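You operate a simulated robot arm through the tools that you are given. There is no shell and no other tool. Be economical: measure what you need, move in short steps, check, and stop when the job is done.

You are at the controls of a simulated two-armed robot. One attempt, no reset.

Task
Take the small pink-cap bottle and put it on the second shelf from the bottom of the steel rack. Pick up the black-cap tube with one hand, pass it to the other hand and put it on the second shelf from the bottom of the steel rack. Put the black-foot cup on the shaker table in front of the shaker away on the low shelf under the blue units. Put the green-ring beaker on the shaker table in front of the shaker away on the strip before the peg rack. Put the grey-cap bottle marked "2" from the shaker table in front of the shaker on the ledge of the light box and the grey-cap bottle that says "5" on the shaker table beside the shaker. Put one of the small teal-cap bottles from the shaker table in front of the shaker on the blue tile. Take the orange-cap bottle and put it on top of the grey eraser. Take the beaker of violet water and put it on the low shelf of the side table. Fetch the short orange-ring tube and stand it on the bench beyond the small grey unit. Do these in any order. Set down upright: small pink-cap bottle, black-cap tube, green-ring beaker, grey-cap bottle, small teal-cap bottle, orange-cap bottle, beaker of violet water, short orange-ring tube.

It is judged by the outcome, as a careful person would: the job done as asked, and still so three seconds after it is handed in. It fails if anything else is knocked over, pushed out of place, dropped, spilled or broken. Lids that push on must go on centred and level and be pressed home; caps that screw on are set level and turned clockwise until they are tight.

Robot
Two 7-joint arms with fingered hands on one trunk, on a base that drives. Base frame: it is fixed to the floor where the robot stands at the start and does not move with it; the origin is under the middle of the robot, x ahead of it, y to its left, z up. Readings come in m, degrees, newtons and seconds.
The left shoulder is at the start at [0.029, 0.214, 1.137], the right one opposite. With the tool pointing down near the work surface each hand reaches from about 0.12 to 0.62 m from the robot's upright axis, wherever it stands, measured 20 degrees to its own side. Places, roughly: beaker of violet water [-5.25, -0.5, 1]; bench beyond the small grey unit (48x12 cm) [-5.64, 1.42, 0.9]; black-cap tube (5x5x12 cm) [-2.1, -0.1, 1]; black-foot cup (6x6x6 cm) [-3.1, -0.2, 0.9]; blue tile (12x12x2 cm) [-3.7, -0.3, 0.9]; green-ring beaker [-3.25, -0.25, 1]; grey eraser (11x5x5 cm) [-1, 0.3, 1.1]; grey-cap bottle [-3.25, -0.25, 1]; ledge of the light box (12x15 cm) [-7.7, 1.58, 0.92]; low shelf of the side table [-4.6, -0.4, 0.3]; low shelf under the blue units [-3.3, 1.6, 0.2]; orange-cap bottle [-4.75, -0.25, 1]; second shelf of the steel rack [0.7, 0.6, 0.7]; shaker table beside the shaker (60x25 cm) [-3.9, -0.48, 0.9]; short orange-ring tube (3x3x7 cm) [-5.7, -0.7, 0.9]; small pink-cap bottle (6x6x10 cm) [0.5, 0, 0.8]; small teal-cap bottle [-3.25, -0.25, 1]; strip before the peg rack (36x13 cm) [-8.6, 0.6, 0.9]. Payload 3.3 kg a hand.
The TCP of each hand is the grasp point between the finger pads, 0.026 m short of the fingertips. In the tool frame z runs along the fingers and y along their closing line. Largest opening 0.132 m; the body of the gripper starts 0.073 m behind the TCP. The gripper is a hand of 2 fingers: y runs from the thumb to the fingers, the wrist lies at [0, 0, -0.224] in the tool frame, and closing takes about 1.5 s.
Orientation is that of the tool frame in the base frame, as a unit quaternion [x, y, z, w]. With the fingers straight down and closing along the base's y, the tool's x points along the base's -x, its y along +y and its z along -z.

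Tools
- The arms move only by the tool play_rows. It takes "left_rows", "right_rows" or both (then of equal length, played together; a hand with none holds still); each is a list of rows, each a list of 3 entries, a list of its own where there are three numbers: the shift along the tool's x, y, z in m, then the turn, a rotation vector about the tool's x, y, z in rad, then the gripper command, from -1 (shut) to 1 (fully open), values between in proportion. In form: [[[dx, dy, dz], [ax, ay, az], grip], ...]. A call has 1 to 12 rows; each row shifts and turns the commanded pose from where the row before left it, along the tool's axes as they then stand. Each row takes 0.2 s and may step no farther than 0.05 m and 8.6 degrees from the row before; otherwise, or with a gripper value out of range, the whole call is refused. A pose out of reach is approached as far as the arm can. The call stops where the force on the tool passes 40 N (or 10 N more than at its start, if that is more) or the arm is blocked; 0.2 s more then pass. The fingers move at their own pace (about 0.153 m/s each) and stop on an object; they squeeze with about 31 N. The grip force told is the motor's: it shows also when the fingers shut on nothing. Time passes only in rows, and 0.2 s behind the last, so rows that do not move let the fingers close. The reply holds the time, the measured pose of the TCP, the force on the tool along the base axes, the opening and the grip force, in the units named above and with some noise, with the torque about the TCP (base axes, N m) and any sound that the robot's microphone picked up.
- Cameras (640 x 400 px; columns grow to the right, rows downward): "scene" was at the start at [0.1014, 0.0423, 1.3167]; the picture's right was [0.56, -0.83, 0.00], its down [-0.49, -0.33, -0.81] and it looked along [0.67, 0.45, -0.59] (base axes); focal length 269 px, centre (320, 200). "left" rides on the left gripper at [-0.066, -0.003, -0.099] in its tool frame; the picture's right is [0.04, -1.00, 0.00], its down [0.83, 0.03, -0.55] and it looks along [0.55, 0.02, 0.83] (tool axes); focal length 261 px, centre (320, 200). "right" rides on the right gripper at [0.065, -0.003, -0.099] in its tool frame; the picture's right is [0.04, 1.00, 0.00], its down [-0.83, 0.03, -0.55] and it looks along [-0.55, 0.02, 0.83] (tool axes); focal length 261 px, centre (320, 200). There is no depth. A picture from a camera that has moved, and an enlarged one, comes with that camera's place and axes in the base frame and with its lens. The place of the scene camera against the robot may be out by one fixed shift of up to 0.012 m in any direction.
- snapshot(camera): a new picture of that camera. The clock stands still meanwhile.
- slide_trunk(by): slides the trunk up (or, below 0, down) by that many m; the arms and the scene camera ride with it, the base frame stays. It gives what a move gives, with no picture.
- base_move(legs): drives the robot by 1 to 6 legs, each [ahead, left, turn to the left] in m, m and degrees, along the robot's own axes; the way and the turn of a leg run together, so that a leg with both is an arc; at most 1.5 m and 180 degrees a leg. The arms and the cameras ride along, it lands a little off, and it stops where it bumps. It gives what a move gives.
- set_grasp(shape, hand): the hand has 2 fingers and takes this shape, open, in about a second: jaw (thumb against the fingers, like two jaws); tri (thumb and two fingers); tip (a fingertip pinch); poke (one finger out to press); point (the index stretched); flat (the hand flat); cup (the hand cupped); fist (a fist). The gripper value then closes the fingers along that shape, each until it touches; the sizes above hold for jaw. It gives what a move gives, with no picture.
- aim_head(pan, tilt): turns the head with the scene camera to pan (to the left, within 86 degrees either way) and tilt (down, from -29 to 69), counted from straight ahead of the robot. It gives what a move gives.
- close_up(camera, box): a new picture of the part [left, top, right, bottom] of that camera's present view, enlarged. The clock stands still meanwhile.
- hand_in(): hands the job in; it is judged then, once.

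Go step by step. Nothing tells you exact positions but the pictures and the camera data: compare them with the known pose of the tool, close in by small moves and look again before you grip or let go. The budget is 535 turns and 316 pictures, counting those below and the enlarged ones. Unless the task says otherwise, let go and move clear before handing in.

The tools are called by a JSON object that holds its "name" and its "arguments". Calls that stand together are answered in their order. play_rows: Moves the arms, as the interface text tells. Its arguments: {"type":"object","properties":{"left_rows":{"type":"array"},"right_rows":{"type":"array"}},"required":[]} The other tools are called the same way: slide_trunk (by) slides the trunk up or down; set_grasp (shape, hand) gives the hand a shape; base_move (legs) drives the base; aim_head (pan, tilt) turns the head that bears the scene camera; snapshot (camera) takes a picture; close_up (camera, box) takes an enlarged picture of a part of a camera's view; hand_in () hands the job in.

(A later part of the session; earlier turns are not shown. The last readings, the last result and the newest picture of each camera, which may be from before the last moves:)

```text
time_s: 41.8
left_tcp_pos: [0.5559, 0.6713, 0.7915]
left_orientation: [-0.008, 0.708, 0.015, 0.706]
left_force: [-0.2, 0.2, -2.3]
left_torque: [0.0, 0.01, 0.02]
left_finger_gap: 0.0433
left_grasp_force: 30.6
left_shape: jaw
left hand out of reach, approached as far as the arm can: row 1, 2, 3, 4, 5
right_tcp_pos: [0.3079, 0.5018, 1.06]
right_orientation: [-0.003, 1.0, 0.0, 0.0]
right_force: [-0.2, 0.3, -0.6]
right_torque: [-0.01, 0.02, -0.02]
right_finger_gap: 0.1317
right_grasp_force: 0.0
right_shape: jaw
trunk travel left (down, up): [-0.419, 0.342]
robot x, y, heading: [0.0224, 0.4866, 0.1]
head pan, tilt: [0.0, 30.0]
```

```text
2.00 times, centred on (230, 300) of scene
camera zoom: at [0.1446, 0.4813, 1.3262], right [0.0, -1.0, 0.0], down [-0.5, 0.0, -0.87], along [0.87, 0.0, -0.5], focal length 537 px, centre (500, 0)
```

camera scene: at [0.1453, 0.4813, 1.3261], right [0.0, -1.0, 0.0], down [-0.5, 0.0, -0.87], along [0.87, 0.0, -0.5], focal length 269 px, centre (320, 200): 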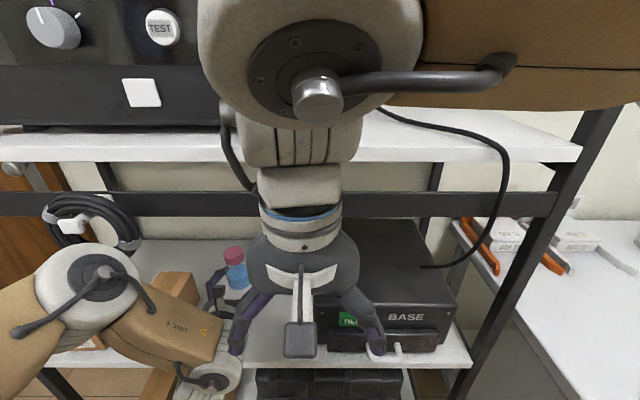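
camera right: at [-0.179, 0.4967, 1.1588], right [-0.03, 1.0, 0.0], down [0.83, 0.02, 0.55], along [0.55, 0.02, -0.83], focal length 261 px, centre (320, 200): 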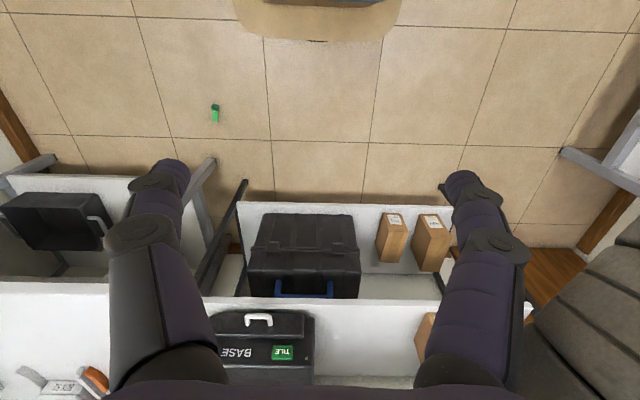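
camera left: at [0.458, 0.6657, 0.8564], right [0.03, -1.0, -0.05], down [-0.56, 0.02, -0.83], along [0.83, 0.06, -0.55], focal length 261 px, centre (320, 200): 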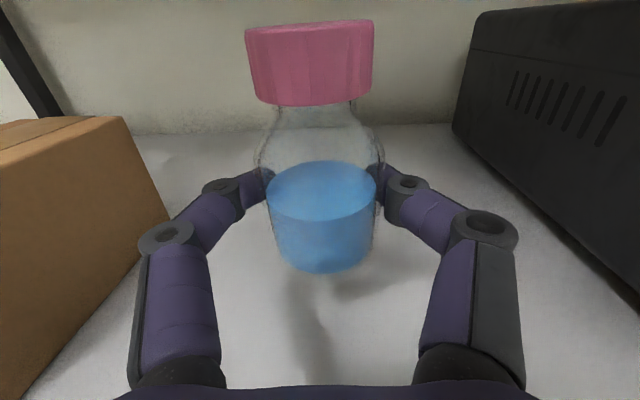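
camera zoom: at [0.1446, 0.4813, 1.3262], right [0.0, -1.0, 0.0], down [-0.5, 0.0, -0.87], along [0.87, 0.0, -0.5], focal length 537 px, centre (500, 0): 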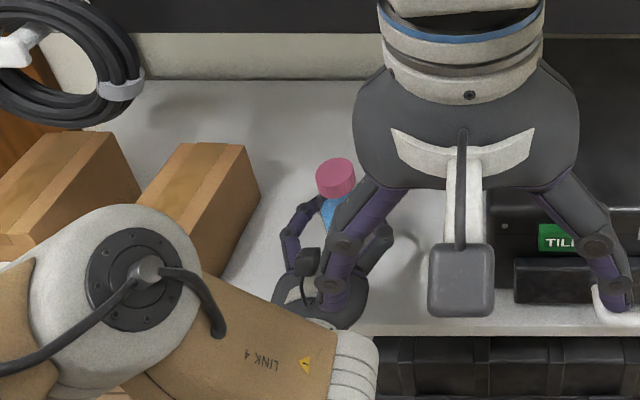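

The arm is at its reach limit, so I drive 6 cm forward and lower with the trunk.

{"name": "base_move", "arguments": {"legs": [[0.06, 0, 0]]}}

{"name": "slide_trunk", "arguments": {"by": -0.08}}

{"name": "snapshot", "arguments": {"camera": "left"}}

{"name": "snapshot", "arguments": {"camera": "scene"}}

```text
time_s: 42.8
left_tcp_pos: [0.6174, 0.673, 0.79]
left_orientation: [-0.008, 0.708, 0.015, 0.706]
left_force: [-1.0, -1.1, -1.6]
left_torque: [-0.02, 0.02, 0.01]
left_finger_gap: 0.0432
left_grasp_force: 30.2
left_shape: jaw
right_tcp_pos: [0.3684, 0.503, 1.0598]
right_orientation: [-0.003, 1.0, 0.0, -0.001]
right_force: [0.0, -0.5, -0.5]
right_torque: [-0.02, 0.02, -0.01]
right_finger_gap: 0.1319
right_grasp_force: 0.0
right_shape: jaw
trunk travel left (down, up): [-0.419, 0.342]
robot x, y, heading: [0.0831, 0.4885, 0.3]
head pan, tilt: [0.0, 30.0]
```

```text
time_s: 43.6
left_tcp_pos: [0.6178, 0.6722, 0.7422]
left_orientation: [-0.004, 0.701, 0.016, 0.713]
left_force: [-14.3, 1.2, 27.0]
left_torque: [0.03, 3.77, -0.26]
left_finger_gap: 0.0433
left_grasp_force: 30.9
left_shape: jaw
right_tcp_pos: [0.367, 0.5014, 1.0027]
right_orientation: [-0.003, 1.0, 0.0, -0.002]
right_force: [-0.1, 0.4, 0.2]
right_torque: [-0.04, 0.05, -0.01]
right_finger_gap: 0.132
right_grasp_force: 0.1
right_shape: jaw
trunk travel left (down, up): [-0.362, 0.399]
robot x, y, heading: [0.086, 0.4844, 0.3]
head pan, tilt: [0.0, 30.0]
stopped: the force on the tool passed its limit at 119 N (the readings are from after the stop); the commanded pose is now the measured one
```

```text
284 pictures are left
camera left: at [0.5181, 0.6646, 0.8059], right [0.03, -1.0, -0.06], down [-0.54, 0.03, -0.84], along [0.84, 0.06, -0.54], focal length 261 px, centre (320, 200)
```

left: 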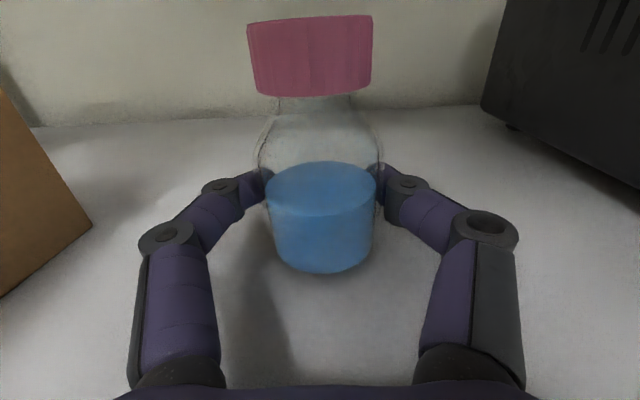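

```text
283 pictures are left
camera scene: at [0.2095, 0.4816, 1.2696], right [0.01, -1.0, 0.0], down [-0.5, 0.0, -0.87], along [0.87, 0.01, -0.5], focal length 269 px, centre (320, 200)
```

scene: 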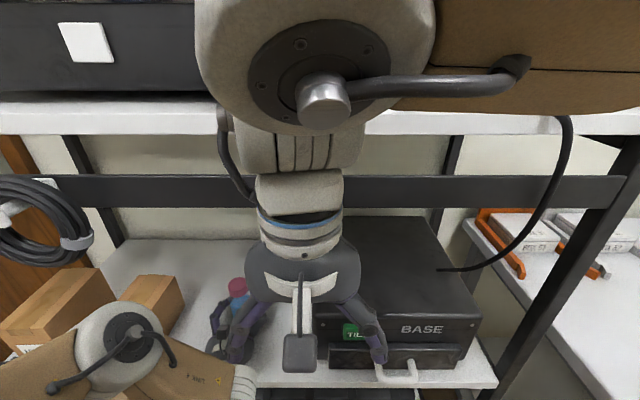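

The hand's underside touched the shelf edge before the bottle reached the shelf. I raise, back off 5 cm so the palm stays outside the shelf edge, and lower again.

{"name": "slide_trunk", "arguments": {"by": 0.04}}

{"name": "base_move", "arguments": {"legs": [[-0.047, 0, 0]]}}

{"name": "slide_trunk", "arguments": {"by": -0.05}}

{"name": "snapshot", "arguments": {"camera": "left"}}

```text
time_s: 44.4
left_tcp_pos: [0.6199, 0.6733, 0.7794]
left_orientation: [-0.004, 0.703, 0.017, 0.711]
left_force: [-0.1, 0.4, -2.3]
left_torque: [-0.01, -0.02, 0.01]
left_finger_gap: 0.0436
left_grasp_force: 31.4
left_shape: jaw
right_tcp_pos: [0.3684, 0.5033, 1.0425]
right_orientation: [-0.002, 1.0, 0.0, -0.003]
right_force: [0.1, 0.5, 0.2]
right_torque: [0.01, 0.0, 0.0]
right_finger_gap: 0.1319
right_grasp_force: 0.0
right_shape: jaw
trunk travel left (down, up): [-0.402, 0.359]
robot x, y, heading: [0.0846, 0.4899, 0.4]
head pan, tilt: [0.0, 30.0]
```

```text
time_s: 45.3
left_tcp_pos: [0.5706, 0.6721, 0.7809]
left_orientation: [-0.003, 0.702, 0.016, 0.712]
left_force: [0.4, 0.0, -2.5]
left_torque: [0.03, 0.01, 0.03]
left_finger_gap: 0.0434
left_grasp_force: 30.7
left_shape: jaw
right_tcp_pos: [0.3202, 0.5024, 1.0431]
right_orientation: [-0.003, 1.0, 0.001, -0.002]
right_force: [-0.6, 0.2, -0.1]
right_torque: [0.0, 0.0, 0.03]
right_finger_gap: 0.1322
right_grasp_force: 0.0
right_shape: jaw
trunk travel left (down, up): [-0.402, 0.359]
robot x, y, heading: [0.0391, 0.4903, 0.3]
head pan, tilt: [0.0, 30.0]
```

```text
time_s: 46.1
left_tcp_pos: [0.5759, 0.6712, 0.7411]
left_orientation: [-0.002, 0.693, 0.016, 0.721]
left_force: [-5.2, 0.8, 22.2]
left_torque: [0.01, -0.31, 0.02]
left_finger_gap: 0.0437
left_grasp_force: 30.8
left_shape: jaw
right_tcp_pos: [0.3205, 0.5019, 0.9932]
right_orientation: [-0.004, 1.0, 0.0, -0.004]
right_force: [0.1, 0.2, -0.4]
right_torque: [0.0, 0.0, -0.03]
right_finger_gap: 0.1319
right_grasp_force: 0.0
right_shape: jaw
trunk travel left (down, up): [-0.354, 0.407]
robot x, y, heading: [0.0379, 0.4854, 0.3]
head pan, tilt: [0.0, 30.0]
stopped: the force on the tool passed its limit at 45 N (the readings are from after the stop); the commanded pose is now the measured one
```

```text
282 pictures are left
camera left: at [0.4752, 0.6647, 0.8022], right [0.03, -1.0, -0.06], down [-0.52, 0.04, -0.85], along [0.85, 0.06, -0.52], focal length 261 px, centre (320, 200)
```

left: 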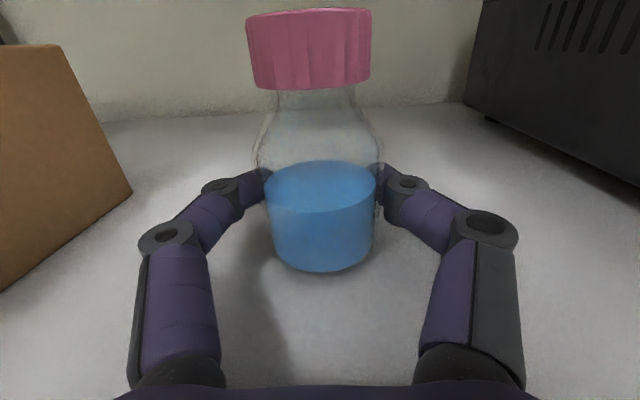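

The contact torque is now near zero, so the bottle itself is on the shelf (z≈0.70). I level the pitch, ease the load and then open.

{"name": "play_rows", "arguments": {"left_rows": [[[-0.002, 0, 0], [0, 0.035, 0], -1], [[0, 0, 0], [0, 0, 0], -1]]}}

```text
time_s: 46.7
left_tcp_pos: [0.5751, 0.6723, 0.741]
left_orientation: [-0.003, 0.708, 0.017, 0.706]
left_force: [2.7, 0.1, 19.2]
left_torque: [0.03, -0.31, 0.02]
left_finger_gap: 0.0435
left_grasp_force: 31.0
left_shape: jaw
right_tcp_pos: [0.3209, 0.5021, 0.9936]
right_orientation: [-0.003, 1.0, 0.0, -0.003]
right_force: [-0.4, 0.5, -0.3]
right_torque: [-0.06, 0.01, 0.01]
right_finger_gap: 0.1319
right_grasp_force: 0.0
right_shape: jaw
trunk travel left (down, up): [-0.354, 0.407]
robot x, y, heading: [0.037, 0.491, 0.3]
head pan, tilt: [0.0, 30.0]
```

{"name": "play_rows", "arguments": {"left_rows": [[[-0.003, 0, 0], [0, 0, 0], -1], [[0, 0, 0], [0, 0, 0], -0.3], [[0, 0, 0], [0, 0, 0], -0.2], [[0, 0, 0], [0, 0, 0], 0.0], [[0, 0, 0], [0, 0, 0], 0.3], [[0, 0, 0], [0, 0, 0], 0.3]]}}

{"name": "snapshot", "arguments": {"camera": "left"}}

```text
time_s: 48.1
left_tcp_pos: [0.5752, 0.6729, 0.7426]
left_orientation: [-0.004, 0.709, 0.016, 0.705]
left_force: [0.5, 0.7, -0.6]
left_torque: [-0.01, -0.02, 0.03]
left_finger_gap: 0.0854
left_grasp_force: 0.1
left_shape: jaw
right_tcp_pos: [0.3222, 0.5036, 0.9941]
right_orientation: [-0.003, 1.0, 0.0, -0.003]
right_force: [0.6, 0.0, 1.0]
right_torque: [0.01, 0.02, -0.01]
right_finger_gap: 0.1317
right_grasp_force: 0.0
right_shape: jaw
trunk travel left (down, up): [-0.354, 0.407]
robot x, y, heading: [0.0376, 0.4863, 0.1]
head pan, tilt: [0.0, 30.0]
```

```text
281 pictures are left
camera left: at [0.4771, 0.6651, 0.8086], right [0.03, -1.0, -0.06], down [-0.56, 0.03, -0.83], along [0.83, 0.06, -0.56], focal length 261 px, centre (320, 200)
```

left: 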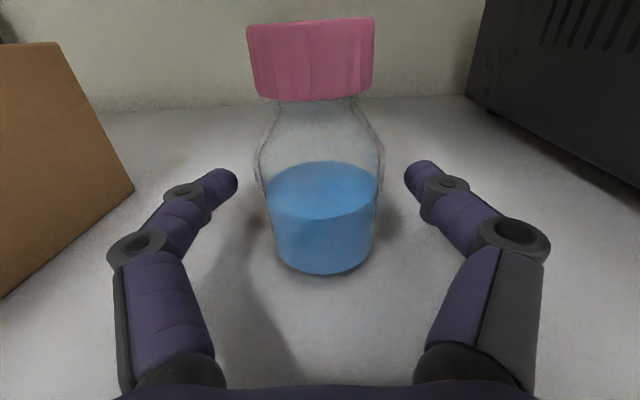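

The bottle stands upright. I back straight away from the rack and check.

{"name": "base_move", "arguments": {"legs": [[-0.45, 0, 0]]}}

{"name": "snapshot", "arguments": {"camera": "left"}}

{"name": "snapshot", "arguments": {"camera": "right"}}

```text
time_s: 50.9
left_tcp_pos: [0.118, 0.6702, 0.7442]
left_orientation: [-0.004, 0.709, 0.017, 0.705]
left_force: [-0.4, -0.6, 0.3]
left_torque: [-0.01, -0.02, 0.01]
left_finger_gap: 0.0853
left_grasp_force: 0.1
left_shape: jaw
right_tcp_pos: [-0.1352, 0.5009, 0.9931]
right_orientation: [-0.005, 1.0, 0.0, -0.004]
right_force: [0.2, -0.6, 0.5]
right_torque: [0.03, -0.04, -0.01]
right_finger_gap: 0.1319
right_grasp_force: 0.1
right_shape: jaw
trunk travel left (down, up): [-0.354, 0.407]
robot x, y, heading: [-0.4187, 0.4815, 0.5]
head pan, tilt: [0.0, 30.0]
```

```text
280 pictures are left
camera left: at [0.0204, 0.6628, 0.8089], right [0.03, -1.0, -0.06], down [-0.56, 0.03, -0.83], along [0.83, 0.06, -0.56], focal length 261 px, centre (320, 200)
```

left: 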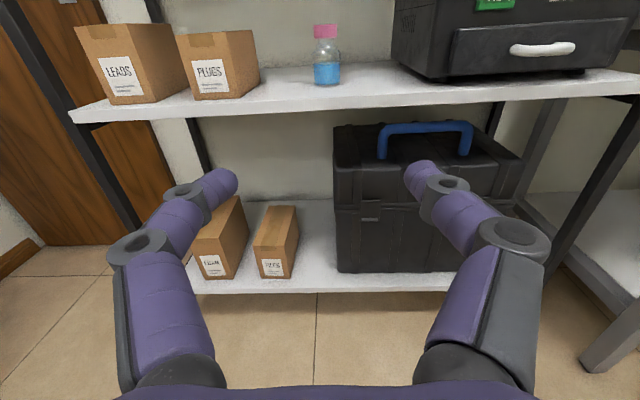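

```text
279 pictures are left
camera right: at [-0.201, 0.4961, 1.0926], right [-0.05, 1.0, 0.0], down [0.84, 0.04, 0.55], along [0.55, 0.03, -0.84], focal length 261 px, centre (320, 200)
```

right: 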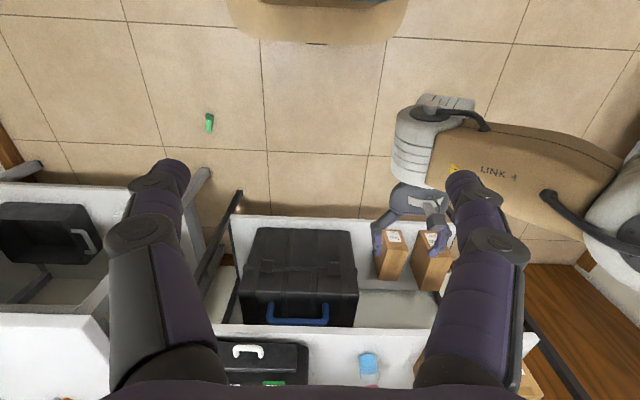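

Pink bottle is placed and stable. Next I recover the fallen vial: I turn the left hand down, and get a closer look at the vial.

{"name": "close_up", "arguments": {"camera": "right", "box": [160, 80, 260, 160]}}

{"name": "play_rows", "arguments": {"left_rows": [[[0, 0, 0], [0, 0.143, 0], 0.4], [[0, 0, 0], [0, 0.143, 0], 0.4], [[0, 0, 0], [0, 0.143, 0], 0.4], [[0, 0, 0], [0, 0.143, 0], 0.4], [[0, 0, 0], [0, 0.143, 0], 0.4], [[0, 0, 0], [0, 0.143, 0], 0.4], [[0, 0, 0], [0, 0.143, 0], 0.4], [[0, 0, 0], [0, 0.143, 0], 0.4], [[0, 0, 0], [0, 0.143, 0], 0.4], [[0, 0, 0], [0, 0.143, 0], 0.4], [[0, 0, 0], [0, 0.141, 0], 0.4], [[0, 0, 0], [0, 0, 0], 0.4]]}}

```text
5.00 times, centred on (210, 120) of right
camera zoom: at [-0.201, 0.4961, 1.0926], right [-0.05, 1.0, 0.0], down [0.84, 0.04, 0.55], along [0.55, 0.03, -0.84], focal length 1303 px, centre (870, 600)
```

zoom: 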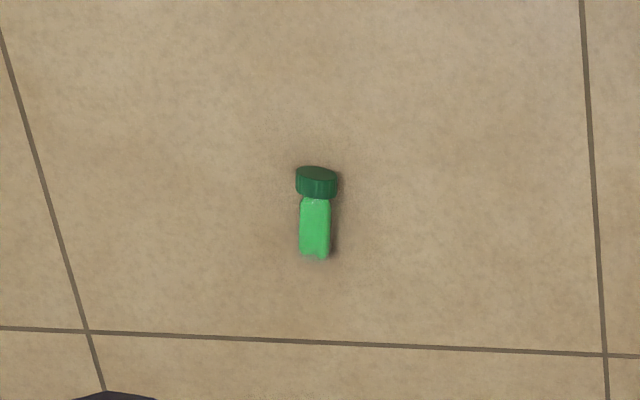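

```text
time_s: 53.5
left_tcp_pos: [0.1183, 0.6701, 0.7429]
left_orientation: [-0.015, 1.0, 0.01, -0.003]
left_force: [-0.3, 1.1, 0.5]
left_torque: [0.02, -0.07, -0.03]
left_finger_gap: 0.0923
left_grasp_force: 0.1
left_shape: jaw
right_tcp_pos: [-0.1363, 0.5011, 0.9934]
right_orientation: [-0.005, 1.0, 0.001, -0.004]
right_force: [0.2, -0.6, -0.7]
right_torque: [0.01, 0.01, -0.02]
right_finger_gap: 0.132
right_grasp_force: 0.1
right_shape: jaw
trunk travel left (down, up): [-0.354, 0.407]
robot x, y, heading: [-0.4164, 0.4814, 0.5]
head pan, tilt: [0.0, 30.0]
```

The vial's cap points toward the robot, so a plain forward tilt would invert it; I test how far the left wrist can roll about its own axis.

{"name": "play_rows", "arguments": {"left_rows": [[[0, 0, 0], [0, 0, 0.145], 0.4], [[0, 0, 0], [0, 0, 0.145], 0.4], [[0, 0, 0], [0, 0, 0.145], 0.4], [[0, 0, 0], [0, 0, 0.145], 0.4], [[0, 0, 0], [0, 0, 0.145], 0.4], [[0, 0, 0], [0, 0, 0.145], 0.4], [[0, 0, 0], [0, 0, 0.145], 0.4], [[0, 0, 0], [0, 0, 0.145], 0.4], [[0, 0, 0], [0, 0, 0.145], 0.4], [[0, 0, 0], [0, 0, 0.145], 0.4], [[0, 0, 0], [0, 0, 0.145], 0.4], [[0, 0, 0], [0, 0, 0.145], 0.4]]}}

{"name": "play_rows", "arguments": {"left_rows": [[[0, 0, 0], [0, 0, 0.145], 0.4], [[0, 0, 0], [0, 0, 0.145], 0.4], [[0, 0, 0], [0, 0, 0.145], 0.4], [[0, 0, 0], [0, 0, 0.145], 0.4], [[0, 0, 0], [0, 0, 0.145], 0.4], [[0, 0, 0], [0, 0, 0.145], 0.4], [[0, 0, 0], [0, 0, 0.145], 0.4], [[0, 0, 0], [0, 0, 0.145], 0.4], [[0, 0, 0], [0, 0, 0.145], 0.4], [[0, 0, 0], [0, 0, 0.097], 0.4]]}}

```text
time_s: 56.1
left_tcp_pos: [-0.0266, 0.5861, 0.7703]
left_orientation: [0.753, 0.658, 0.006, -0.009]
left_force: [0.6, -0.2, -0.4]
left_torque: [-0.02, 0.02, 0.0]
left_finger_gap: 0.0921
left_grasp_force: 0.0
left_shape: jaw
left hand out of reach, approached as far as the arm can: row 7, 8, 9, 10, 11, 12
right_tcp_pos: [-0.1356, 0.4983, 0.9936]
right_orientation: [-0.004, 1.0, 0.0, -0.004]
right_force: [0.1, 0.4, 0.2]
right_torque: [0.01, 0.0, 0.02]
right_finger_gap: 0.1321
right_grasp_force: 0.0
right_shape: jaw
trunk travel left (down, up): [-0.354, 0.407]
robot x, y, heading: [-0.4174, 0.4847, 0.5]
head pan, tilt: [0.0, 30.0]
```

```text
time_s: 56.9
left_tcp_pos: [-0.0951, 0.5431, 0.8188]
left_orientation: [0.849, 0.527, -0.009, 0.019]
left_force: [0.3, 0.0, -0.7]
left_torque: [0.0, 0.0, 0.0]
left_finger_gap: 0.0919
left_grasp_force: 0.1
left_shape: jaw
left hand out of reach, approached as far as the arm can: row 1, 2, 3, 4
right_tcp_pos: [-0.142, 0.4977, 0.9937]
right_orientation: [-0.012, 1.0, -0.007, -0.013]
right_force: [-12.0, -21.1, -0.3]
right_torque: [2.21, -1.35, 0.38]
right_finger_gap: 0.1321
right_grasp_force: 0.0
right_shape: jaw
trunk travel left (down, up): [-0.354, 0.407]
robot x, y, heading: [-0.4125, 0.4828, 0.5]
head pan, tilt: [0.0, 30.0]
stopped in row 4 (right hand): the force on the tool passed its limit at 144 N (the readings are from after the stop); the commanded pose is now the measured one
```

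The positive roll makes the arm wander into the other hand. I roll back the other way and move clear.

{"name": "play_rows", "arguments": {"left_rows": [[[0, 0, 0], [0, 0, -0.145], 0.4], [[0, 0, 0], [0, 0, -0.145], 0.4], [[0, 0, 0], [0, 0, -0.145], 0.4], [[0, 0, 0], [0, 0, -0.145], 0.4], [[0, 0, 0], [0, 0, -0.145], 0.4], [[0, 0, 0], [0, 0, -0.145], 0.4], [[0, 0, 0], [0, 0, -0.145], 0.4], [[0, 0, 0], [0, 0, -0.145], 0.4], [[0, 0, 0], [0, 0, -0.145], 0.4], [[0, 0, 0], [0, 0, -0.145], 0.4], [[0, 0, 0], [0, 0, -0.145], 0.4], [[0, 0, 0], [0, 0, -0.145], 0.4]]}}

{"name": "play_rows", "arguments": {"left_rows": [[[0, 0.02, 0], [0, 0, -0.145], 0.4], [[0, 0.02, 0], [0, 0, -0.145], 0.4], [[0, 0.02, 0], [0, 0, -0.013], 0.4], [[-0.04, 0.02, 0.0], [0, 0, 0], 0.4], [[-0.04, 0.02, 0], [0, 0, 0], 0.4], [[-0.04, 0, 0], [0, 0, 0], 0.4], [[0, 0, 0], [0, 0, 0], 0.4]]}}

```text
time_s: 57.4
left_tcp_pos: [-0.0954, 0.5449, 0.8183]
left_orientation: [0.804, 0.594, -0.01, 0.017]
left_force: [0.4, -0.3, -0.5]
left_torque: [-0.02, 0.01, -0.01]
left_finger_gap: 0.0921
left_grasp_force: 0.1
left_shape: jaw
right_tcp_pos: [-0.1408, 0.4941, 0.9932]
right_orientation: [-0.009, 1.0, -0.009, -0.013]
right_force: [-4.8, -12.0, 0.1]
right_torque: [1.3, -0.51, 0.1]
right_finger_gap: 0.132
right_grasp_force: 0.1
right_shape: jaw
trunk travel left (down, up): [-0.354, 0.407]
robot x, y, heading: [-0.4172, 0.4814, 0.4]
head pan, tilt: [0.0, 30.0]
stopped in row 2 (right hand): the force on the tool passed its limit at 44 N (the readings are from after the stop); the commanded pose is now the measured one
```

```text
time_s: 59.1
left_tcp_pos: [0.0193, 0.478, 0.8366]
left_orientation: [0.667, 0.744, -0.034, 0.032]
left_force: [0.0, -0.2, -0.5]
left_torque: [0.01, -0.02, 0.0]
left_finger_gap: 0.0925
left_grasp_force: 0.0
left_shape: jaw
left hand out of reach, approached as far as the arm can: row 6
right_tcp_pos: [-0.1407, 0.4943, 0.9931]
right_orientation: [-0.009, 1.0, -0.009, -0.01]
right_force: [-0.5, 0.0, 0.0]
right_torque: [0.02, 0.0, 0.01]
right_finger_gap: 0.1319
right_grasp_force: 0.1
right_shape: jaw
trunk travel left (down, up): [-0.354, 0.407]
robot x, y, heading: [-0.4166, 0.4812, 0.5]
head pan, tilt: [0.0, 30.0]
stopped in row 7 (left hand): the arm was blocked; the commanded pose is now the measured one
```

{"name": "play_rows", "arguments": {"left_rows": [[[0.04, 0, 0], [0, 0, 0], 0.4], [[0.04, 0, 0], [0, 0, 0], 0.4], [[0.04, 0, 0], [0, 0, 0], 0.4], [[0.03, 0, 0], [0, 0, 0], 0.4], [[0, 0, 0], [0, 0, -0.145], 0.4], [[0, 0, 0], [0, 0, -0.145], 0.4], [[0, 0, 0], [0, 0, -0.145], 0.4], [[0, 0, 0], [0, 0, -0.145], 0.4], [[0, 0, 0], [0, 0, -0.145], 0.4]]}}

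{"name": "play_rows", "arguments": {"left_rows": [[[0, 0, 0], [0, 0, -0.145], 0.4], [[0, 0, 0], [0, 0, -0.145], 0.4], [[0, 0, 0], [0, 0, -0.145], 0.4], [[0, 0, 0], [0, 0, -0.145], 0.4], [[0, 0, 0], [0, 0, -0.145], 0.4], [[0, 0, 0], [0, 0, 0], 0.4]]}}

{"name": "snapshot", "arguments": {"camera": "scene"}}

```text
time_s: 61.1
left_tcp_pos: [0.003, 0.6241, 0.8234]
left_orientation: [0.361, 0.932, -0.04, 0.017]
left_force: [0.4, -0.5, 0.0]
left_torque: [0.01, 0.05, -0.02]
left_finger_gap: 0.0923
left_grasp_force: 0.1
left_shape: jaw
right_tcp_pos: [-0.142, 0.4947, 0.9942]
right_orientation: [-0.01, 1.0, -0.008, -0.011]
right_force: [-0.1, 0.5, -0.3]
right_torque: [-0.04, -0.01, -0.01]
right_finger_gap: 0.132
right_grasp_force: 0.0
right_shape: jaw
trunk travel left (down, up): [-0.354, 0.407]
robot x, y, heading: [-0.4208, 0.4866, 0.4]
head pan, tilt: [0.0, 30.0]
```

```text
time_s: 62.5
left_tcp_pos: [0.0007, 0.6232, 0.825]
left_orientation: [0.008, 0.999, -0.045, 0.002]
left_force: [-0.4, -0.5, 0.6]
left_torque: [0.03, -0.03, -0.01]
left_finger_gap: 0.0923
left_grasp_force: 0.1
left_shape: jaw
right_tcp_pos: [-0.1404, 0.4957, 0.9951]
right_orientation: [-0.009, 1.0, -0.009, -0.011]
right_force: [0.2, -0.8, 0.4]
right_torque: [0.03, -0.01, -0.01]
right_finger_gap: 0.1318
right_grasp_force: 0.0
right_shape: jaw
trunk travel left (down, up): [-0.354, 0.407]
robot x, y, heading: [-0.4172, 0.482, 0.4]
head pan, tilt: [0.0, 30.0]
```

```text
277 pictures are left
camera scene: at [-0.289, 0.4787, 1.261], right [0.01, -1.0, 0.0], down [-0.5, 0.0, -0.87], along [0.87, 0.01, -0.5], focal length 269 px, centre (320, 200)
```

scene: 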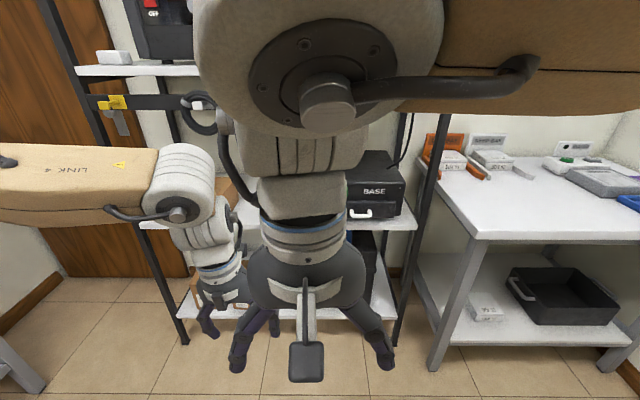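

I test the negative roll too, since ±90° would be enough to flip the vial.

{"name": "play_rows", "arguments": {"left_rows": [[[0, 0, 0], [0, 0, -0.145], 0.4], [[0, 0, 0], [0, 0, -0.145], 0.4], [[0, 0, 0], [0, 0, -0.145], 0.4], [[0, 0, 0], [0, 0, -0.145], 0.4], [[0, 0, 0], [0, 0, -0.145], 0.4], [[0, 0, 0], [0, 0, -0.145], 0.4], [[0, 0, 0], [0, 0, -0.145], 0.4], [[0, 0, 0], [0, 0, -0.145], 0.4], [[0, 0, 0], [0, 0, -0.145], 0.4], [[0, 0, 0], [0, 0, -0.145], 0.4], [[0, 0, 0], [0, 0, -0.12], 0.4]]}}

```text
time_s: 65.0
left_tcp_pos: [0.0018, 0.6241, 0.823]
left_orientation: [-0.701, 0.712, -0.033, -0.03]
left_force: [-0.7, 0.2, -0.6]
left_torque: [-0.03, -0.01, 0.01]
left_finger_gap: 0.092
left_grasp_force: 0.1
left_shape: jaw
right_tcp_pos: [-0.1407, 0.4958, 0.9945]
right_orientation: [-0.009, 1.0, -0.008, -0.011]
right_force: [0.1, -1.5, -1.1]
right_torque: [-0.01, -0.01, -0.02]
right_finger_gap: 0.1321
right_grasp_force: 0.1
right_shape: jaw
trunk travel left (down, up): [-0.354, 0.407]
robot x, y, heading: [-0.4169, 0.4843, 0.9]
head pan, tilt: [0.0, 30.0]
```

-90° works fine. I try on to -180°.

{"name": "play_rows", "arguments": {"left_rows": [[[0, 0, 0], [0, 0, -0.145], 0.4], [[0, 0, 0], [0, 0, -0.145], 0.4], [[0, 0, 0], [0, 0, -0.145], 0.4], [[0, 0, 0], [0, 0, -0.145], 0.4], [[0, 0, 0], [0, 0, -0.145], 0.4], [[0, 0, 0], [0, 0, -0.145], 0.4], [[0, 0, 0], [0, 0, -0.145], 0.4], [[0, 0, 0], [0, 0, -0.145], 0.4], [[0, 0, 0], [0, 0, -0.145], 0.4], [[0, 0, 0], [0, 0, -0.145], 0.4], [[0, 0, 0], [0, 0, -0.13], 0.4]]}}

```text
time_s: 67.3
left_tcp_pos: [0.003, 0.6225, 0.8238]
left_orientation: [0.999, -0.003, 0.001, 0.045]
left_force: [-0.7, 0.0, 0.2]
left_torque: [0.02, -0.01, -0.01]
left_finger_gap: 0.0923
left_grasp_force: 0.0
left_shape: jaw
right_tcp_pos: [-0.1411, 0.4952, 0.9937]
right_orientation: [-0.009, 1.0, -0.008, -0.01]
right_force: [-0.2, 0.8, -0.2]
right_torque: [0.0, -0.03, 0.0]
right_finger_gap: 0.1319
right_grasp_force: 0.1
right_shape: jaw
trunk travel left (down, up): [-0.354, 0.407]
robot x, y, heading: [-0.4181, 0.4855, 0.5]
head pan, tilt: [0.0, 30.0]
```

The left wrist can flip 180°, so I can pick the vial with a flipped hand and un-flip it. I drive to put the vial in front of the left hand.

{"name": "play_rows", "arguments": {"left_rows": [[[0, 0, 0], [0.09, 0, 0], 0.4], [[0, 0, 0], [0, 0, 0], 0.4]]}}

{"name": "base_move", "arguments": {"legs": [[0, -0.55, 0], [0.19, 0, -0.5]]}}

{"name": "snapshot", "arguments": {"camera": "left"}}

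```text
time_s: 68.0
left_tcp_pos: [0.0027, 0.624, 0.8232]
left_orientation: [1.0, -0.004, 0.001, 0.0]
left_force: [-0.1, 0.4, -0.3]
left_torque: [-0.05, 0.02, -0.02]
left_finger_gap: 0.0924
left_grasp_force: 0.0
left_shape: jaw
right_tcp_pos: [-0.1406, 0.4963, 0.993]
right_orientation: [-0.01, 1.0, -0.008, -0.011]
right_force: [1.0, 0.3, 0.1]
right_torque: [-0.02, 0.01, 0.01]
right_finger_gap: 0.1317
right_grasp_force: 0.0
right_shape: jaw
trunk travel left (down, up): [-0.354, 0.407]
robot x, y, heading: [-0.4174, 0.4788, 0.4]
head pan, tilt: [0.0, 30.0]
```

```text
time_s: 72.3
left_tcp_pos: [0.1983, 0.0612, 0.8243]
left_orientation: [1.0, -0.009, 0.002, -0.001]
left_force: [0.0, -0.8, -0.2]
left_torque: [-0.01, -0.03, 0.0]
left_finger_gap: 0.0923
left_grasp_force: 0.1
left_shape: jaw
right_tcp_pos: [0.0564, -0.0662, 0.9928]
right_orientation: [-0.005, 1.0, -0.007, -0.012]
right_force: [-0.2, -0.1, -0.1]
right_torque: [0.0, 0.03, 0.0]
right_finger_gap: 0.1318
right_grasp_force: 0.0
right_shape: jaw
trunk travel left (down, up): [-0.354, 0.407]
robot x, y, heading: [-0.22, -0.0746, -0.3]
head pan, tilt: [0.0, 30.0]
```

```text
276 pictures are left
camera left: at [0.1339, 0.0645, 0.922], right [0.06, 1.0, 0.0], down [0.83, -0.05, 0.56], along [0.55, -0.03, -0.83], focal length 261 px, centre (320, 200)
```

left: 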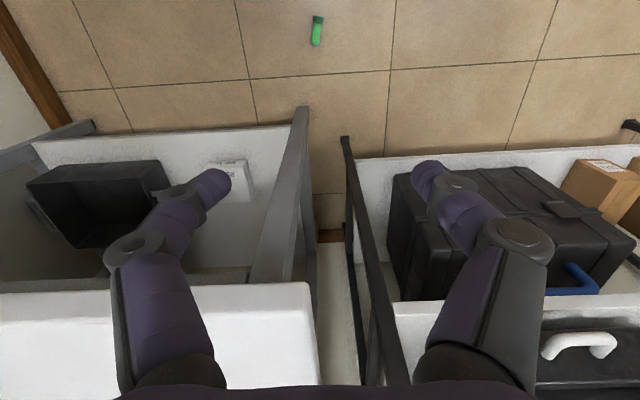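

Vial at (0.143, 0.058). I shift the hand over it, lower the trunk and then the arm.

{"name": "slide_trunk", "arguments": {"by": -0.35}}

{"name": "play_rows", "arguments": {"left_rows": [[[-0.027, 0.001, 0.04], [0, 0, 0], -0.1], [[-0.027, 0.001, 0.04], [0, 0, 0], -0.1], [[0, 0, 0.04], [0, 0, 0], -0.1], [[0, 0, 0.04], [0, 0, 0], -0.1], [[0, 0, 0.04], [0, 0, 0], -0.1]]}}

{"name": "snapshot", "arguments": {"camera": "left"}}

```text
time_s: 75.4
left_tcp_pos: [0.1979, 0.0609, 0.4815]
left_orientation: [1.0, -0.009, -0.001, 0.0]
left_force: [-0.3, -0.9, 0.0]
left_torque: [0.0, 0.03, 0.02]
left_finger_gap: 0.0923
left_grasp_force: 0.0
left_shape: jaw
right_tcp_pos: [0.0911, -0.0923, 0.6297]
right_orientation: [0.062, 0.997, -0.046, -0.015]
right_force: [-0.8, -0.1, 0.5]
right_torque: [0.0, -0.03, -0.03]
right_finger_gap: 0.1319
right_grasp_force: 0.0
right_shape: jaw
trunk travel left (down, up): [-0.013, 0.748]
robot x, y, heading: [-0.2236, -0.0726, -0.1]
head pan, tilt: [0.0, 30.0]
stopped: the arm was blocked; the commanded pose is now the measured one
```

```text
time_s: 76.6
left_tcp_pos: [0.1425, 0.0587, 0.2816]
left_orientation: [1.0, -0.008, -0.001, -0.001]
left_force: [0.1, 1.1, -0.7]
left_torque: [0.01, -0.01, 0.0]
left_finger_gap: 0.0597
left_grasp_force: 0.0
left_shape: jaw
right_tcp_pos: [0.0895, -0.0927, 0.63]
right_orientation: [0.061, 0.997, -0.047, -0.014]
right_force: [1.0, -0.5, 0.1]
right_torque: [0.04, 0.01, -0.04]
right_finger_gap: 0.1319
right_grasp_force: 0.1
right_shape: jaw
trunk travel left (down, up): [-0.013, 0.748]
robot x, y, heading: [-0.2205, -0.0734, -0.1]
head pan, tilt: [0.0, 30.0]
```

```text
275 pictures are left
camera left: at [0.0787, 0.0627, 0.3803], right [0.06, 1.0, 0.0], down [0.83, -0.05, 0.55], along [0.55, -0.03, -0.83], focal length 261 px, centre (320, 200)
```

left: 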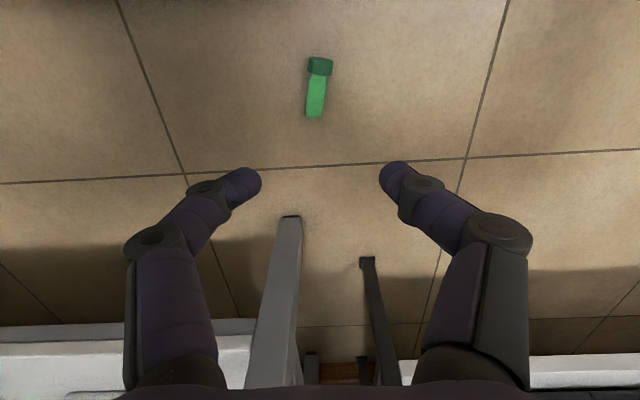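

Vial lies from (0.113, 0.062) to (0.183, 0.051). I align the yaw and descend.

{"name": "play_rows", "arguments": {"left_rows": [[[0.005, 0.001, 0.04], [0, 0, 0.139], -0.1], [[0.006, 0.002, 0.04], [0, 0, 0], -0.1], [[0, 0, 0.04], [0, 0, 0], -0.1], [[0, 0, 0.04], [0, 0, 0], -0.1], [[0, 0, 0.04], [0, 0, 0], -0.1], [[0, 0, 0.025], [0, 0, 0], -0.1]]}}

{"name": "snapshot", "arguments": {"camera": "left"}}

```text
time_s: 78.0
left_tcp_pos: [0.156, 0.0564, 0.0561]
left_orientation: [0.997, -0.078, 0.0, -0.001]
left_force: [0.2, -0.1, 0.0]
left_torque: [-0.01, -0.04, 0.04]
left_finger_gap: 0.0601
left_grasp_force: 0.1
left_shape: jaw
right_tcp_pos: [0.0908, -0.0929, 0.6299]
right_orientation: [0.061, 0.997, -0.047, -0.014]
right_force: [0.1, 0.7, -0.3]
right_torque: [0.0, -0.03, 0.01]
right_finger_gap: 0.132
right_grasp_force: 0.0
right_shape: jaw
trunk travel left (down, up): [-0.013, 0.748]
robot x, y, heading: [-0.2218, -0.0754, 0.2]
head pan, tilt: [0.0, 30.0]
```

```text
274 pictures are left
camera left: at [0.0924, 0.0688, 0.1548], right [0.2, 0.98, 0.0], down [0.82, -0.16, 0.55], along [0.54, -0.11, -0.83], focal length 261 px, centre (320, 200)
```

left: 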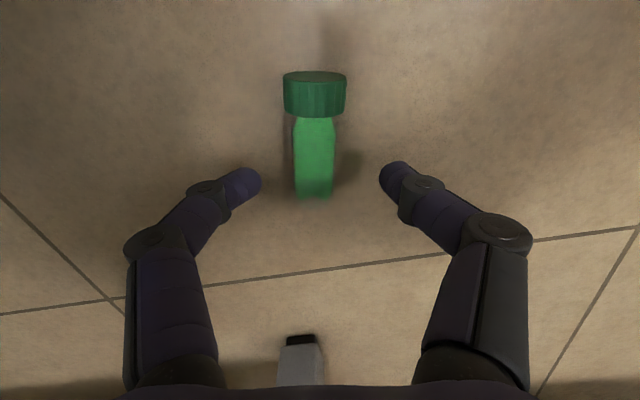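

Aligned. I go down the last 2.4 cm, close and lift.

{"name": "play_rows", "arguments": {"left_rows": [[[0, 0, 0.012], [0, 0, 0], -0.1], [[0, 0, 0.012], [0, 0, 0], -0.1], [[0, 0, 0], [0, 0, 0], -0.6], [[0, 0, 0], [0, 0, 0], -1], [[0, 0, 0], [0, 0, 0], -1], [[0, 0, 0], [0, 0, 0], -1], [[0, 0, -0.03], [0, 0, 0], -1], [[0, 0, -0.04], [0, 0, 0], -1], [[0, 0, -0.04], [0, 0, 0], -1], [[0, 0, -0.04], [0, 0, 0], -1]]}}

{"name": "snapshot", "arguments": {"camera": "left"}}

```text
time_s: 80.2
left_tcp_pos: [0.1535, 0.0576, 0.1832]
left_orientation: [0.997, -0.078, 0.0, -0.001]
left_force: [-0.6, -0.4, -0.1]
left_torque: [-0.01, -0.02, 0.02]
left_finger_gap: 0.012
left_grasp_force: 31.4
left_shape: jaw
left hand out of reach, approached as far as the arm can: row 2
right_tcp_pos: [0.0911, -0.0924, 0.6296]
right_orientation: [0.061, 0.997, -0.047, -0.014]
right_force: [-0.8, 0.2, -0.9]
right_torque: [0.02, 0.0, 0.01]
right_finger_gap: 0.1319
right_grasp_force: 0.0
right_shape: jaw
trunk travel left (down, up): [-0.013, 0.748]
robot x, y, heading: [-0.224, -0.0718, -0.0]
head pan, tilt: [0.0, 30.0]
```

```text
273 pictures are left
camera left: at [0.0897, 0.0702, 0.2822], right [0.19, 0.98, 0.0], down [0.82, -0.16, 0.55], along [0.54, -0.11, -0.83], focal length 261 px, centre (320, 200)
```

left: 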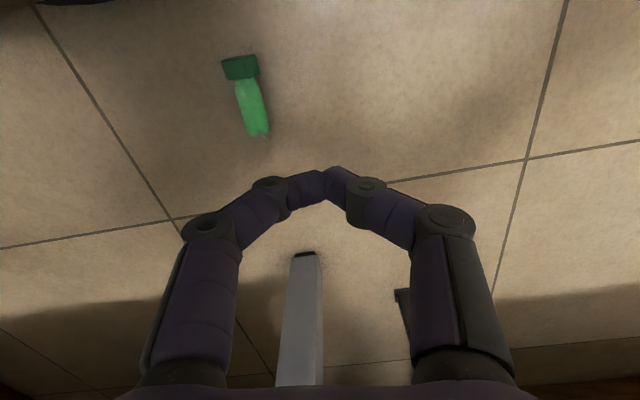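

The arm reached its depth limit a little high and the vial slipped out, rolling 6 cm aside. I move the base a bit closer (3 cm ahead, 15 cm right) to get deeper reach.

{"name": "base_move", "arguments": {"legs": [[0, -0.155, 0], [0.03, 0, 0]]}}

{"name": "slide_trunk", "arguments": {"by": -0.012}}

{"name": "play_rows", "arguments": {"left_rows": [[[0, -0.02, 0], [0, 0, 0], -0.1], [[0, -0.02, 0], [0, 0, 0], -0.1], [[0, -0.02, 0], [0, 0, 0], -0.1], [[0, -0.02, 0], [0, 0, 0], -0.1]]}}

{"name": "snapshot", "arguments": {"camera": "left"}}

```text
time_s: 82.0
left_tcp_pos: [0.1841, -0.1008, 0.1835]
left_orientation: [0.997, -0.079, -0.001, 0.0]
left_force: [0.4, -0.5, 0.1]
left_torque: [-0.03, -0.01, 0.0]
left_finger_gap: 0.0117
left_grasp_force: 31.0
left_shape: jaw
right_tcp_pos: [0.1203, -0.249, 0.6293]
right_orientation: [0.063, 0.997, -0.047, -0.015]
right_force: [-0.5, 0.9, 0.2]
right_torque: [0.0, -0.02, 0.0]
right_finger_gap: 0.1321
right_grasp_force: 0.1
right_shape: jaw
trunk travel left (down, up): [-0.013, 0.748]
robot x, y, heading: [-0.1921, -0.2331, -0.2]
head pan, tilt: [0.0, 30.0]
```

```text
time_s: 82.6
left_tcp_pos: [0.1824, -0.1009, 0.1705]
left_orientation: [0.997, -0.078, -0.001, 0.0]
left_force: [0.1, -0.2, 0.2]
left_torque: [-0.02, -0.02, 0.05]
left_finger_gap: 0.0119
left_grasp_force: 30.5
left_shape: jaw
right_tcp_pos: [0.1228, -0.2521, 0.6171]
right_orientation: [0.068, 0.996, -0.047, -0.017]
right_force: [-1.1, -0.3, 0.1]
right_torque: [-0.03, -0.03, -0.03]
right_finger_gap: 0.1319
right_grasp_force: 0.0
right_shape: jaw
trunk travel left (down, up): [-0.001, 0.76]
robot x, y, heading: [-0.1937, -0.2306, 0.1]
head pan, tilt: [0.0, 30.0]
```

```text
time_s: 83.6
left_tcp_pos: [0.1963, -0.021, 0.1706]
left_orientation: [0.997, -0.08, -0.001, 0.0]
left_force: [-0.3, 0.6, 0.0]
left_torque: [0.01, -0.03, -0.04]
left_finger_gap: 0.0589
left_grasp_force: 0.1
left_shape: jaw
right_tcp_pos: [0.1223, -0.2522, 0.6155]
right_orientation: [0.067, 0.997, -0.048, -0.016]
right_force: [-0.5, -1.1, -0.3]
right_torque: [-0.02, -0.02, 0.01]
right_finger_gap: 0.1321
right_grasp_force: 0.0
right_shape: jaw
trunk travel left (down, up): [-0.001, 0.76]
robot x, y, heading: [-0.1916, -0.234, -0.1]
head pan, tilt: [0.0, 30.0]
```

```text
272 pictures are left
camera left: at [0.1321, -0.0084, 0.2697], right [0.2, 0.98, 0.0], down [0.82, -0.17, 0.55], along [0.54, -0.11, -0.83], focal length 261 px, centre (320, 200)
```

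left: 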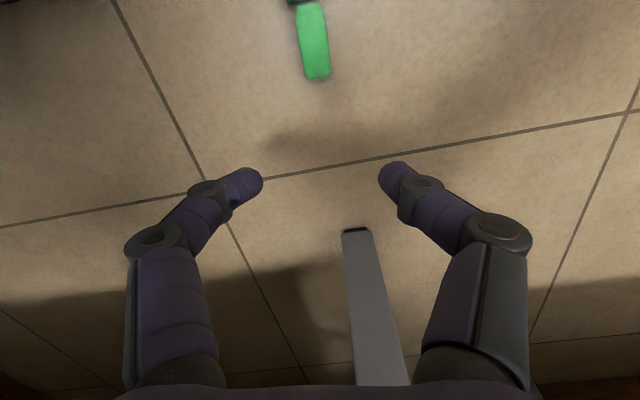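

{"name": "play_rows", "arguments": {"left_rows": [[[-0.027, 0.002, 0.02], [0, 0, 0], -0.1], [[-0.026, 0.002, 0.02], [0, 0, 0], -0.1], [[0, 0, 0.03], [0, 0, -0.09], -0.1], [[0, 0, 0.03], [0, 0, 0], -0.1]]}}

{"name": "snapshot", "arguments": {"camera": "left"}}

```text
time_s: 84.6
left_tcp_pos: [0.1438, -0.0167, 0.0713]
left_orientation: [0.999, -0.033, -0.001, -0.001]
left_force: [-0.8, -0.9, 0.3]
left_torque: [0.0, -0.03, -0.01]
left_finger_gap: 0.0592
left_grasp_force: 0.1
left_shape: jaw
right_tcp_pos: [0.122, -0.2518, 0.6157]
right_orientation: [0.068, 0.996, -0.05, -0.017]
right_force: [-0.4, -0.1, -0.6]
right_torque: [0.01, 0.0, 0.0]
right_finger_gap: 0.1319
right_grasp_force: 0.0
right_shape: jaw
trunk travel left (down, up): [-0.001, 0.76]
robot x, y, heading: [-0.1931, -0.2338, 0.1]
head pan, tilt: [0.0, 30.0]
```

```text
271 pictures are left
camera left: at [0.0783, -0.0107, 0.1709], right [0.11, 0.99, 0.0], down [0.83, -0.09, 0.55], along [0.55, -0.06, -0.83], focal length 261 px, centre (320, 200)
```

left: 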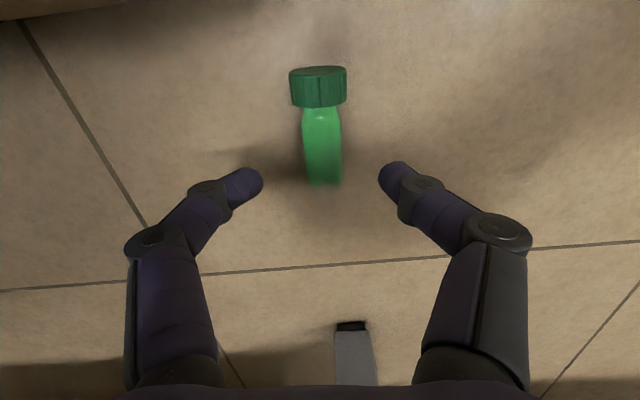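

Well aligned; down 4.3 cm, close, lift.

{"name": "play_rows", "arguments": {"left_rows": [[[0, 0, 0.02], [0, 0, 0], -0.1], [[0, 0, 0.012], [0, 0, 0], -0.1], [[0, 0, 0.01], [0, 0, 0], -0.1], [[0, 0, 0], [0, 0, 0], -0.1]]}}

```text
time_s: 85.6
left_tcp_pos: [0.1446, -0.0168, 0.0282]
left_orientation: [0.999, -0.034, -0.001, 0.0]
left_force: [0.0, 0.4, 0.0]
left_torque: [0.0, 0.0, -0.01]
left_finger_gap: 0.0589
left_grasp_force: 0.0
left_shape: jaw
right_tcp_pos: [0.1217, -0.2526, 0.6156]
right_orientation: [0.067, 0.996, -0.049, -0.016]
right_force: [-0.6, 0.5, 0.1]
right_torque: [0.02, -0.01, -0.02]
right_finger_gap: 0.1318
right_grasp_force: 0.0
right_shape: jaw
trunk travel left (down, up): [-0.001, 0.76]
robot x, y, heading: [-0.1923, -0.2353, -0.2]
head pan, tilt: [0.0, 30.0]
```

{"name": "play_rows", "arguments": {"left_rows": [[[0, 0, 0], [0, 0, 0], -0.6], [[0, 0, 0], [0, 0, 0], -1], [[0, 0, 0], [0, 0, 0], -1], [[0, 0, 0], [0, 0, 0], -1], [[0, 0, -0.03], [0, 0, 0], -1], [[0, 0, -0.04], [0, 0, 0], -1], [[0, 0, -0.04], [0, 0, 0], -1], [[0, 0, -0.04], [0, 0, 0], -1]]}}

{"name": "snapshot", "arguments": {"camera": "left"}}

```text
time_s: 87.4
left_tcp_pos: [0.1466, -0.0156, 0.1786]
left_orientation: [0.999, -0.034, -0.001, -0.001]
left_force: [-0.1, 0.2, -0.4]
left_torque: [0.0, -0.03, 0.0]
left_finger_gap: 0.0203
left_grasp_force: 30.9
left_shape: jaw
right_tcp_pos: [0.1226, -0.2526, 0.6162]
right_orientation: [0.066, 0.996, -0.049, -0.016]
right_force: [0.2, 0.3, 0.1]
right_torque: [-0.03, -0.02, 0.0]
right_finger_gap: 0.1317
right_grasp_force: 0.0
right_shape: jaw
trunk travel left (down, up): [-0.001, 0.76]
robot x, y, heading: [-0.1919, -0.2332, -0.2]
head pan, tilt: [0.0, 30.0]
```

```text
270 pictures are left
camera left: at [0.0806, -0.0089, 0.2766], right [0.11, 0.99, 0.0], down [0.83, -0.09, 0.55], along [0.55, -0.06, -0.83], focal length 261 px, centre (320, 200)
```

left: 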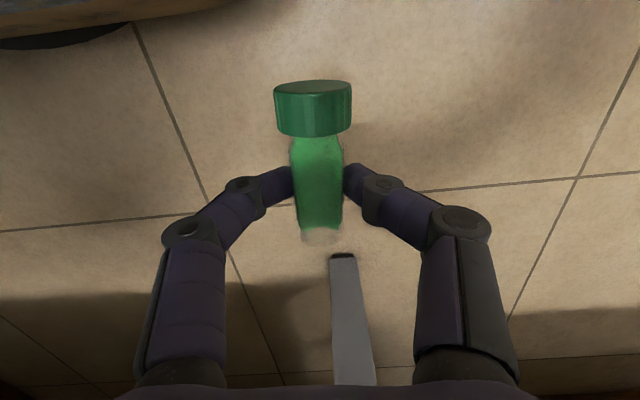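

Got it (gap 2.0 cm). I back up, raise the trunk, and un-flip the wrist.

{"name": "base_move", "arguments": {"legs": [[-0.25, 0, 0]]}}

{"name": "slide_trunk", "arguments": {"by": 0.42}}

{"name": "play_rows", "arguments": {"left_rows": [[[0.02, -0.01, -0.04], [0, 0, 0.1], -1], [[0.02, -0.01, -0.04], [0, 0, 0.1], -1], [[0.02, -0.01, -0.04], [0, 0, 0.145], -1], [[0.02, -0.01, -0.04], [0, 0, 0.145], -1], [[0.0, 0, -0.04], [0, 0, 0.145], -1], [[0, 0, 0], [0, 0, 0.145], -1], [[0, 0, 0], [0, 0, 0.145], -1], [[0, 0, 0], [0, 0, 0.145], -1], [[0, 0, 0], [0, 0, 0.145], -1], [[0, 0, 0], [0, 0, 0.145], -1], [[0, 0, 0], [0, 0, 0.145], -1], [[0, 0, 0], [0, 0, 0.145], -1]]}}

{"name": "play_rows", "arguments": {"left_rows": [[[0, 0, 0], [0, 0, 0.145], -1], [[0, 0, 0], [0, 0, 0.145], -1], [[0, 0, 0], [0, 0, 0.145], -1], [[0, 0, 0], [0, 0, 0.145], -1], [[0, 0, 0], [0, 0, 0.145], -1], [[0, 0, 0], [0, 0, 0.145], -1], [[0, 0, 0], [0, 0, 0.145], -1], [[0, 0, 0], [0, 0, 0.145], -1], [[0, 0, 0], [0, 0, 0.145], -1], [[0, 0, 0], [0, 0, 0.145], -1]]}}

```text
time_s: 89.2
left_tcp_pos: [-0.1062, -0.0153, 0.1779]
left_orientation: [1.0, -0.031, -0.001, 0.001]
left_force: [0.5, -0.6, -1.3]
left_torque: [-0.02, -0.04, -0.01]
left_finger_gap: 0.02
left_grasp_force: 31.1
left_shape: jaw
right_tcp_pos: [-0.1298, -0.2512, 0.6152]
right_orientation: [0.063, 0.997, -0.05, -0.016]
right_force: [0.8, 0.8, 0.3]
right_torque: [0.02, 0.02, -0.01]
right_finger_gap: 0.1321
right_grasp_force: 0.0
right_shape: jaw
trunk travel left (down, up): [-0.001, 0.76]
robot x, y, heading: [-0.4425, -0.2325, -0.0]
head pan, tilt: [0.0, 30.0]
```

```text
refused: 0.42 is not a number from -0.4 to 0.4
```

```text
time_s: 91.8
left_tcp_pos: [-0.0192, 0.0045, 0.3781]
left_orientation: [-0.654, 0.756, 0.0, -0.001]
left_force: [1.1, -0.4, -0.2]
left_torque: [-0.02, -0.01, 0.01]
left_finger_gap: 0.0201
left_grasp_force: 30.9
left_shape: jaw
right_tcp_pos: [-0.1279, -0.2505, 0.6146]
right_orientation: [0.065, 0.996, -0.051, -0.016]
right_force: [0.0, -0.1, 0.1]
right_torque: [-0.03, -0.02, 0.01]
right_finger_gap: 0.1318
right_grasp_force: 0.1
right_shape: jaw
trunk travel left (down, up): [-0.001, 0.76]
robot x, y, heading: [-0.4385, -0.2336, 0.3]
head pan, tilt: [0.0, 30.0]
```

```text
time_s: 94.0
left_tcp_pos: [-0.0202, 0.0061, 0.3776]
left_orientation: [0.012, 1.0, -0.001, -0.001]
left_force: [0.1, -0.2, -0.3]
left_torque: [0.02, 0.01, 0.0]
left_finger_gap: 0.02
left_grasp_force: 31.0
left_shape: jaw
right_tcp_pos: [-0.1278, -0.25, 0.6153]
right_orientation: [0.064, 0.997, -0.05, -0.017]
right_force: [0.3, -0.3, 0.3]
right_torque: [-0.04, 0.02, -0.01]
right_finger_gap: 0.1316
right_grasp_force: 0.0
right_shape: jaw
trunk travel left (down, up): [-0.001, 0.76]
robot x, y, heading: [-0.4476, -0.234, 0.6]
head pan, tilt: [0.0, 30.0]
```

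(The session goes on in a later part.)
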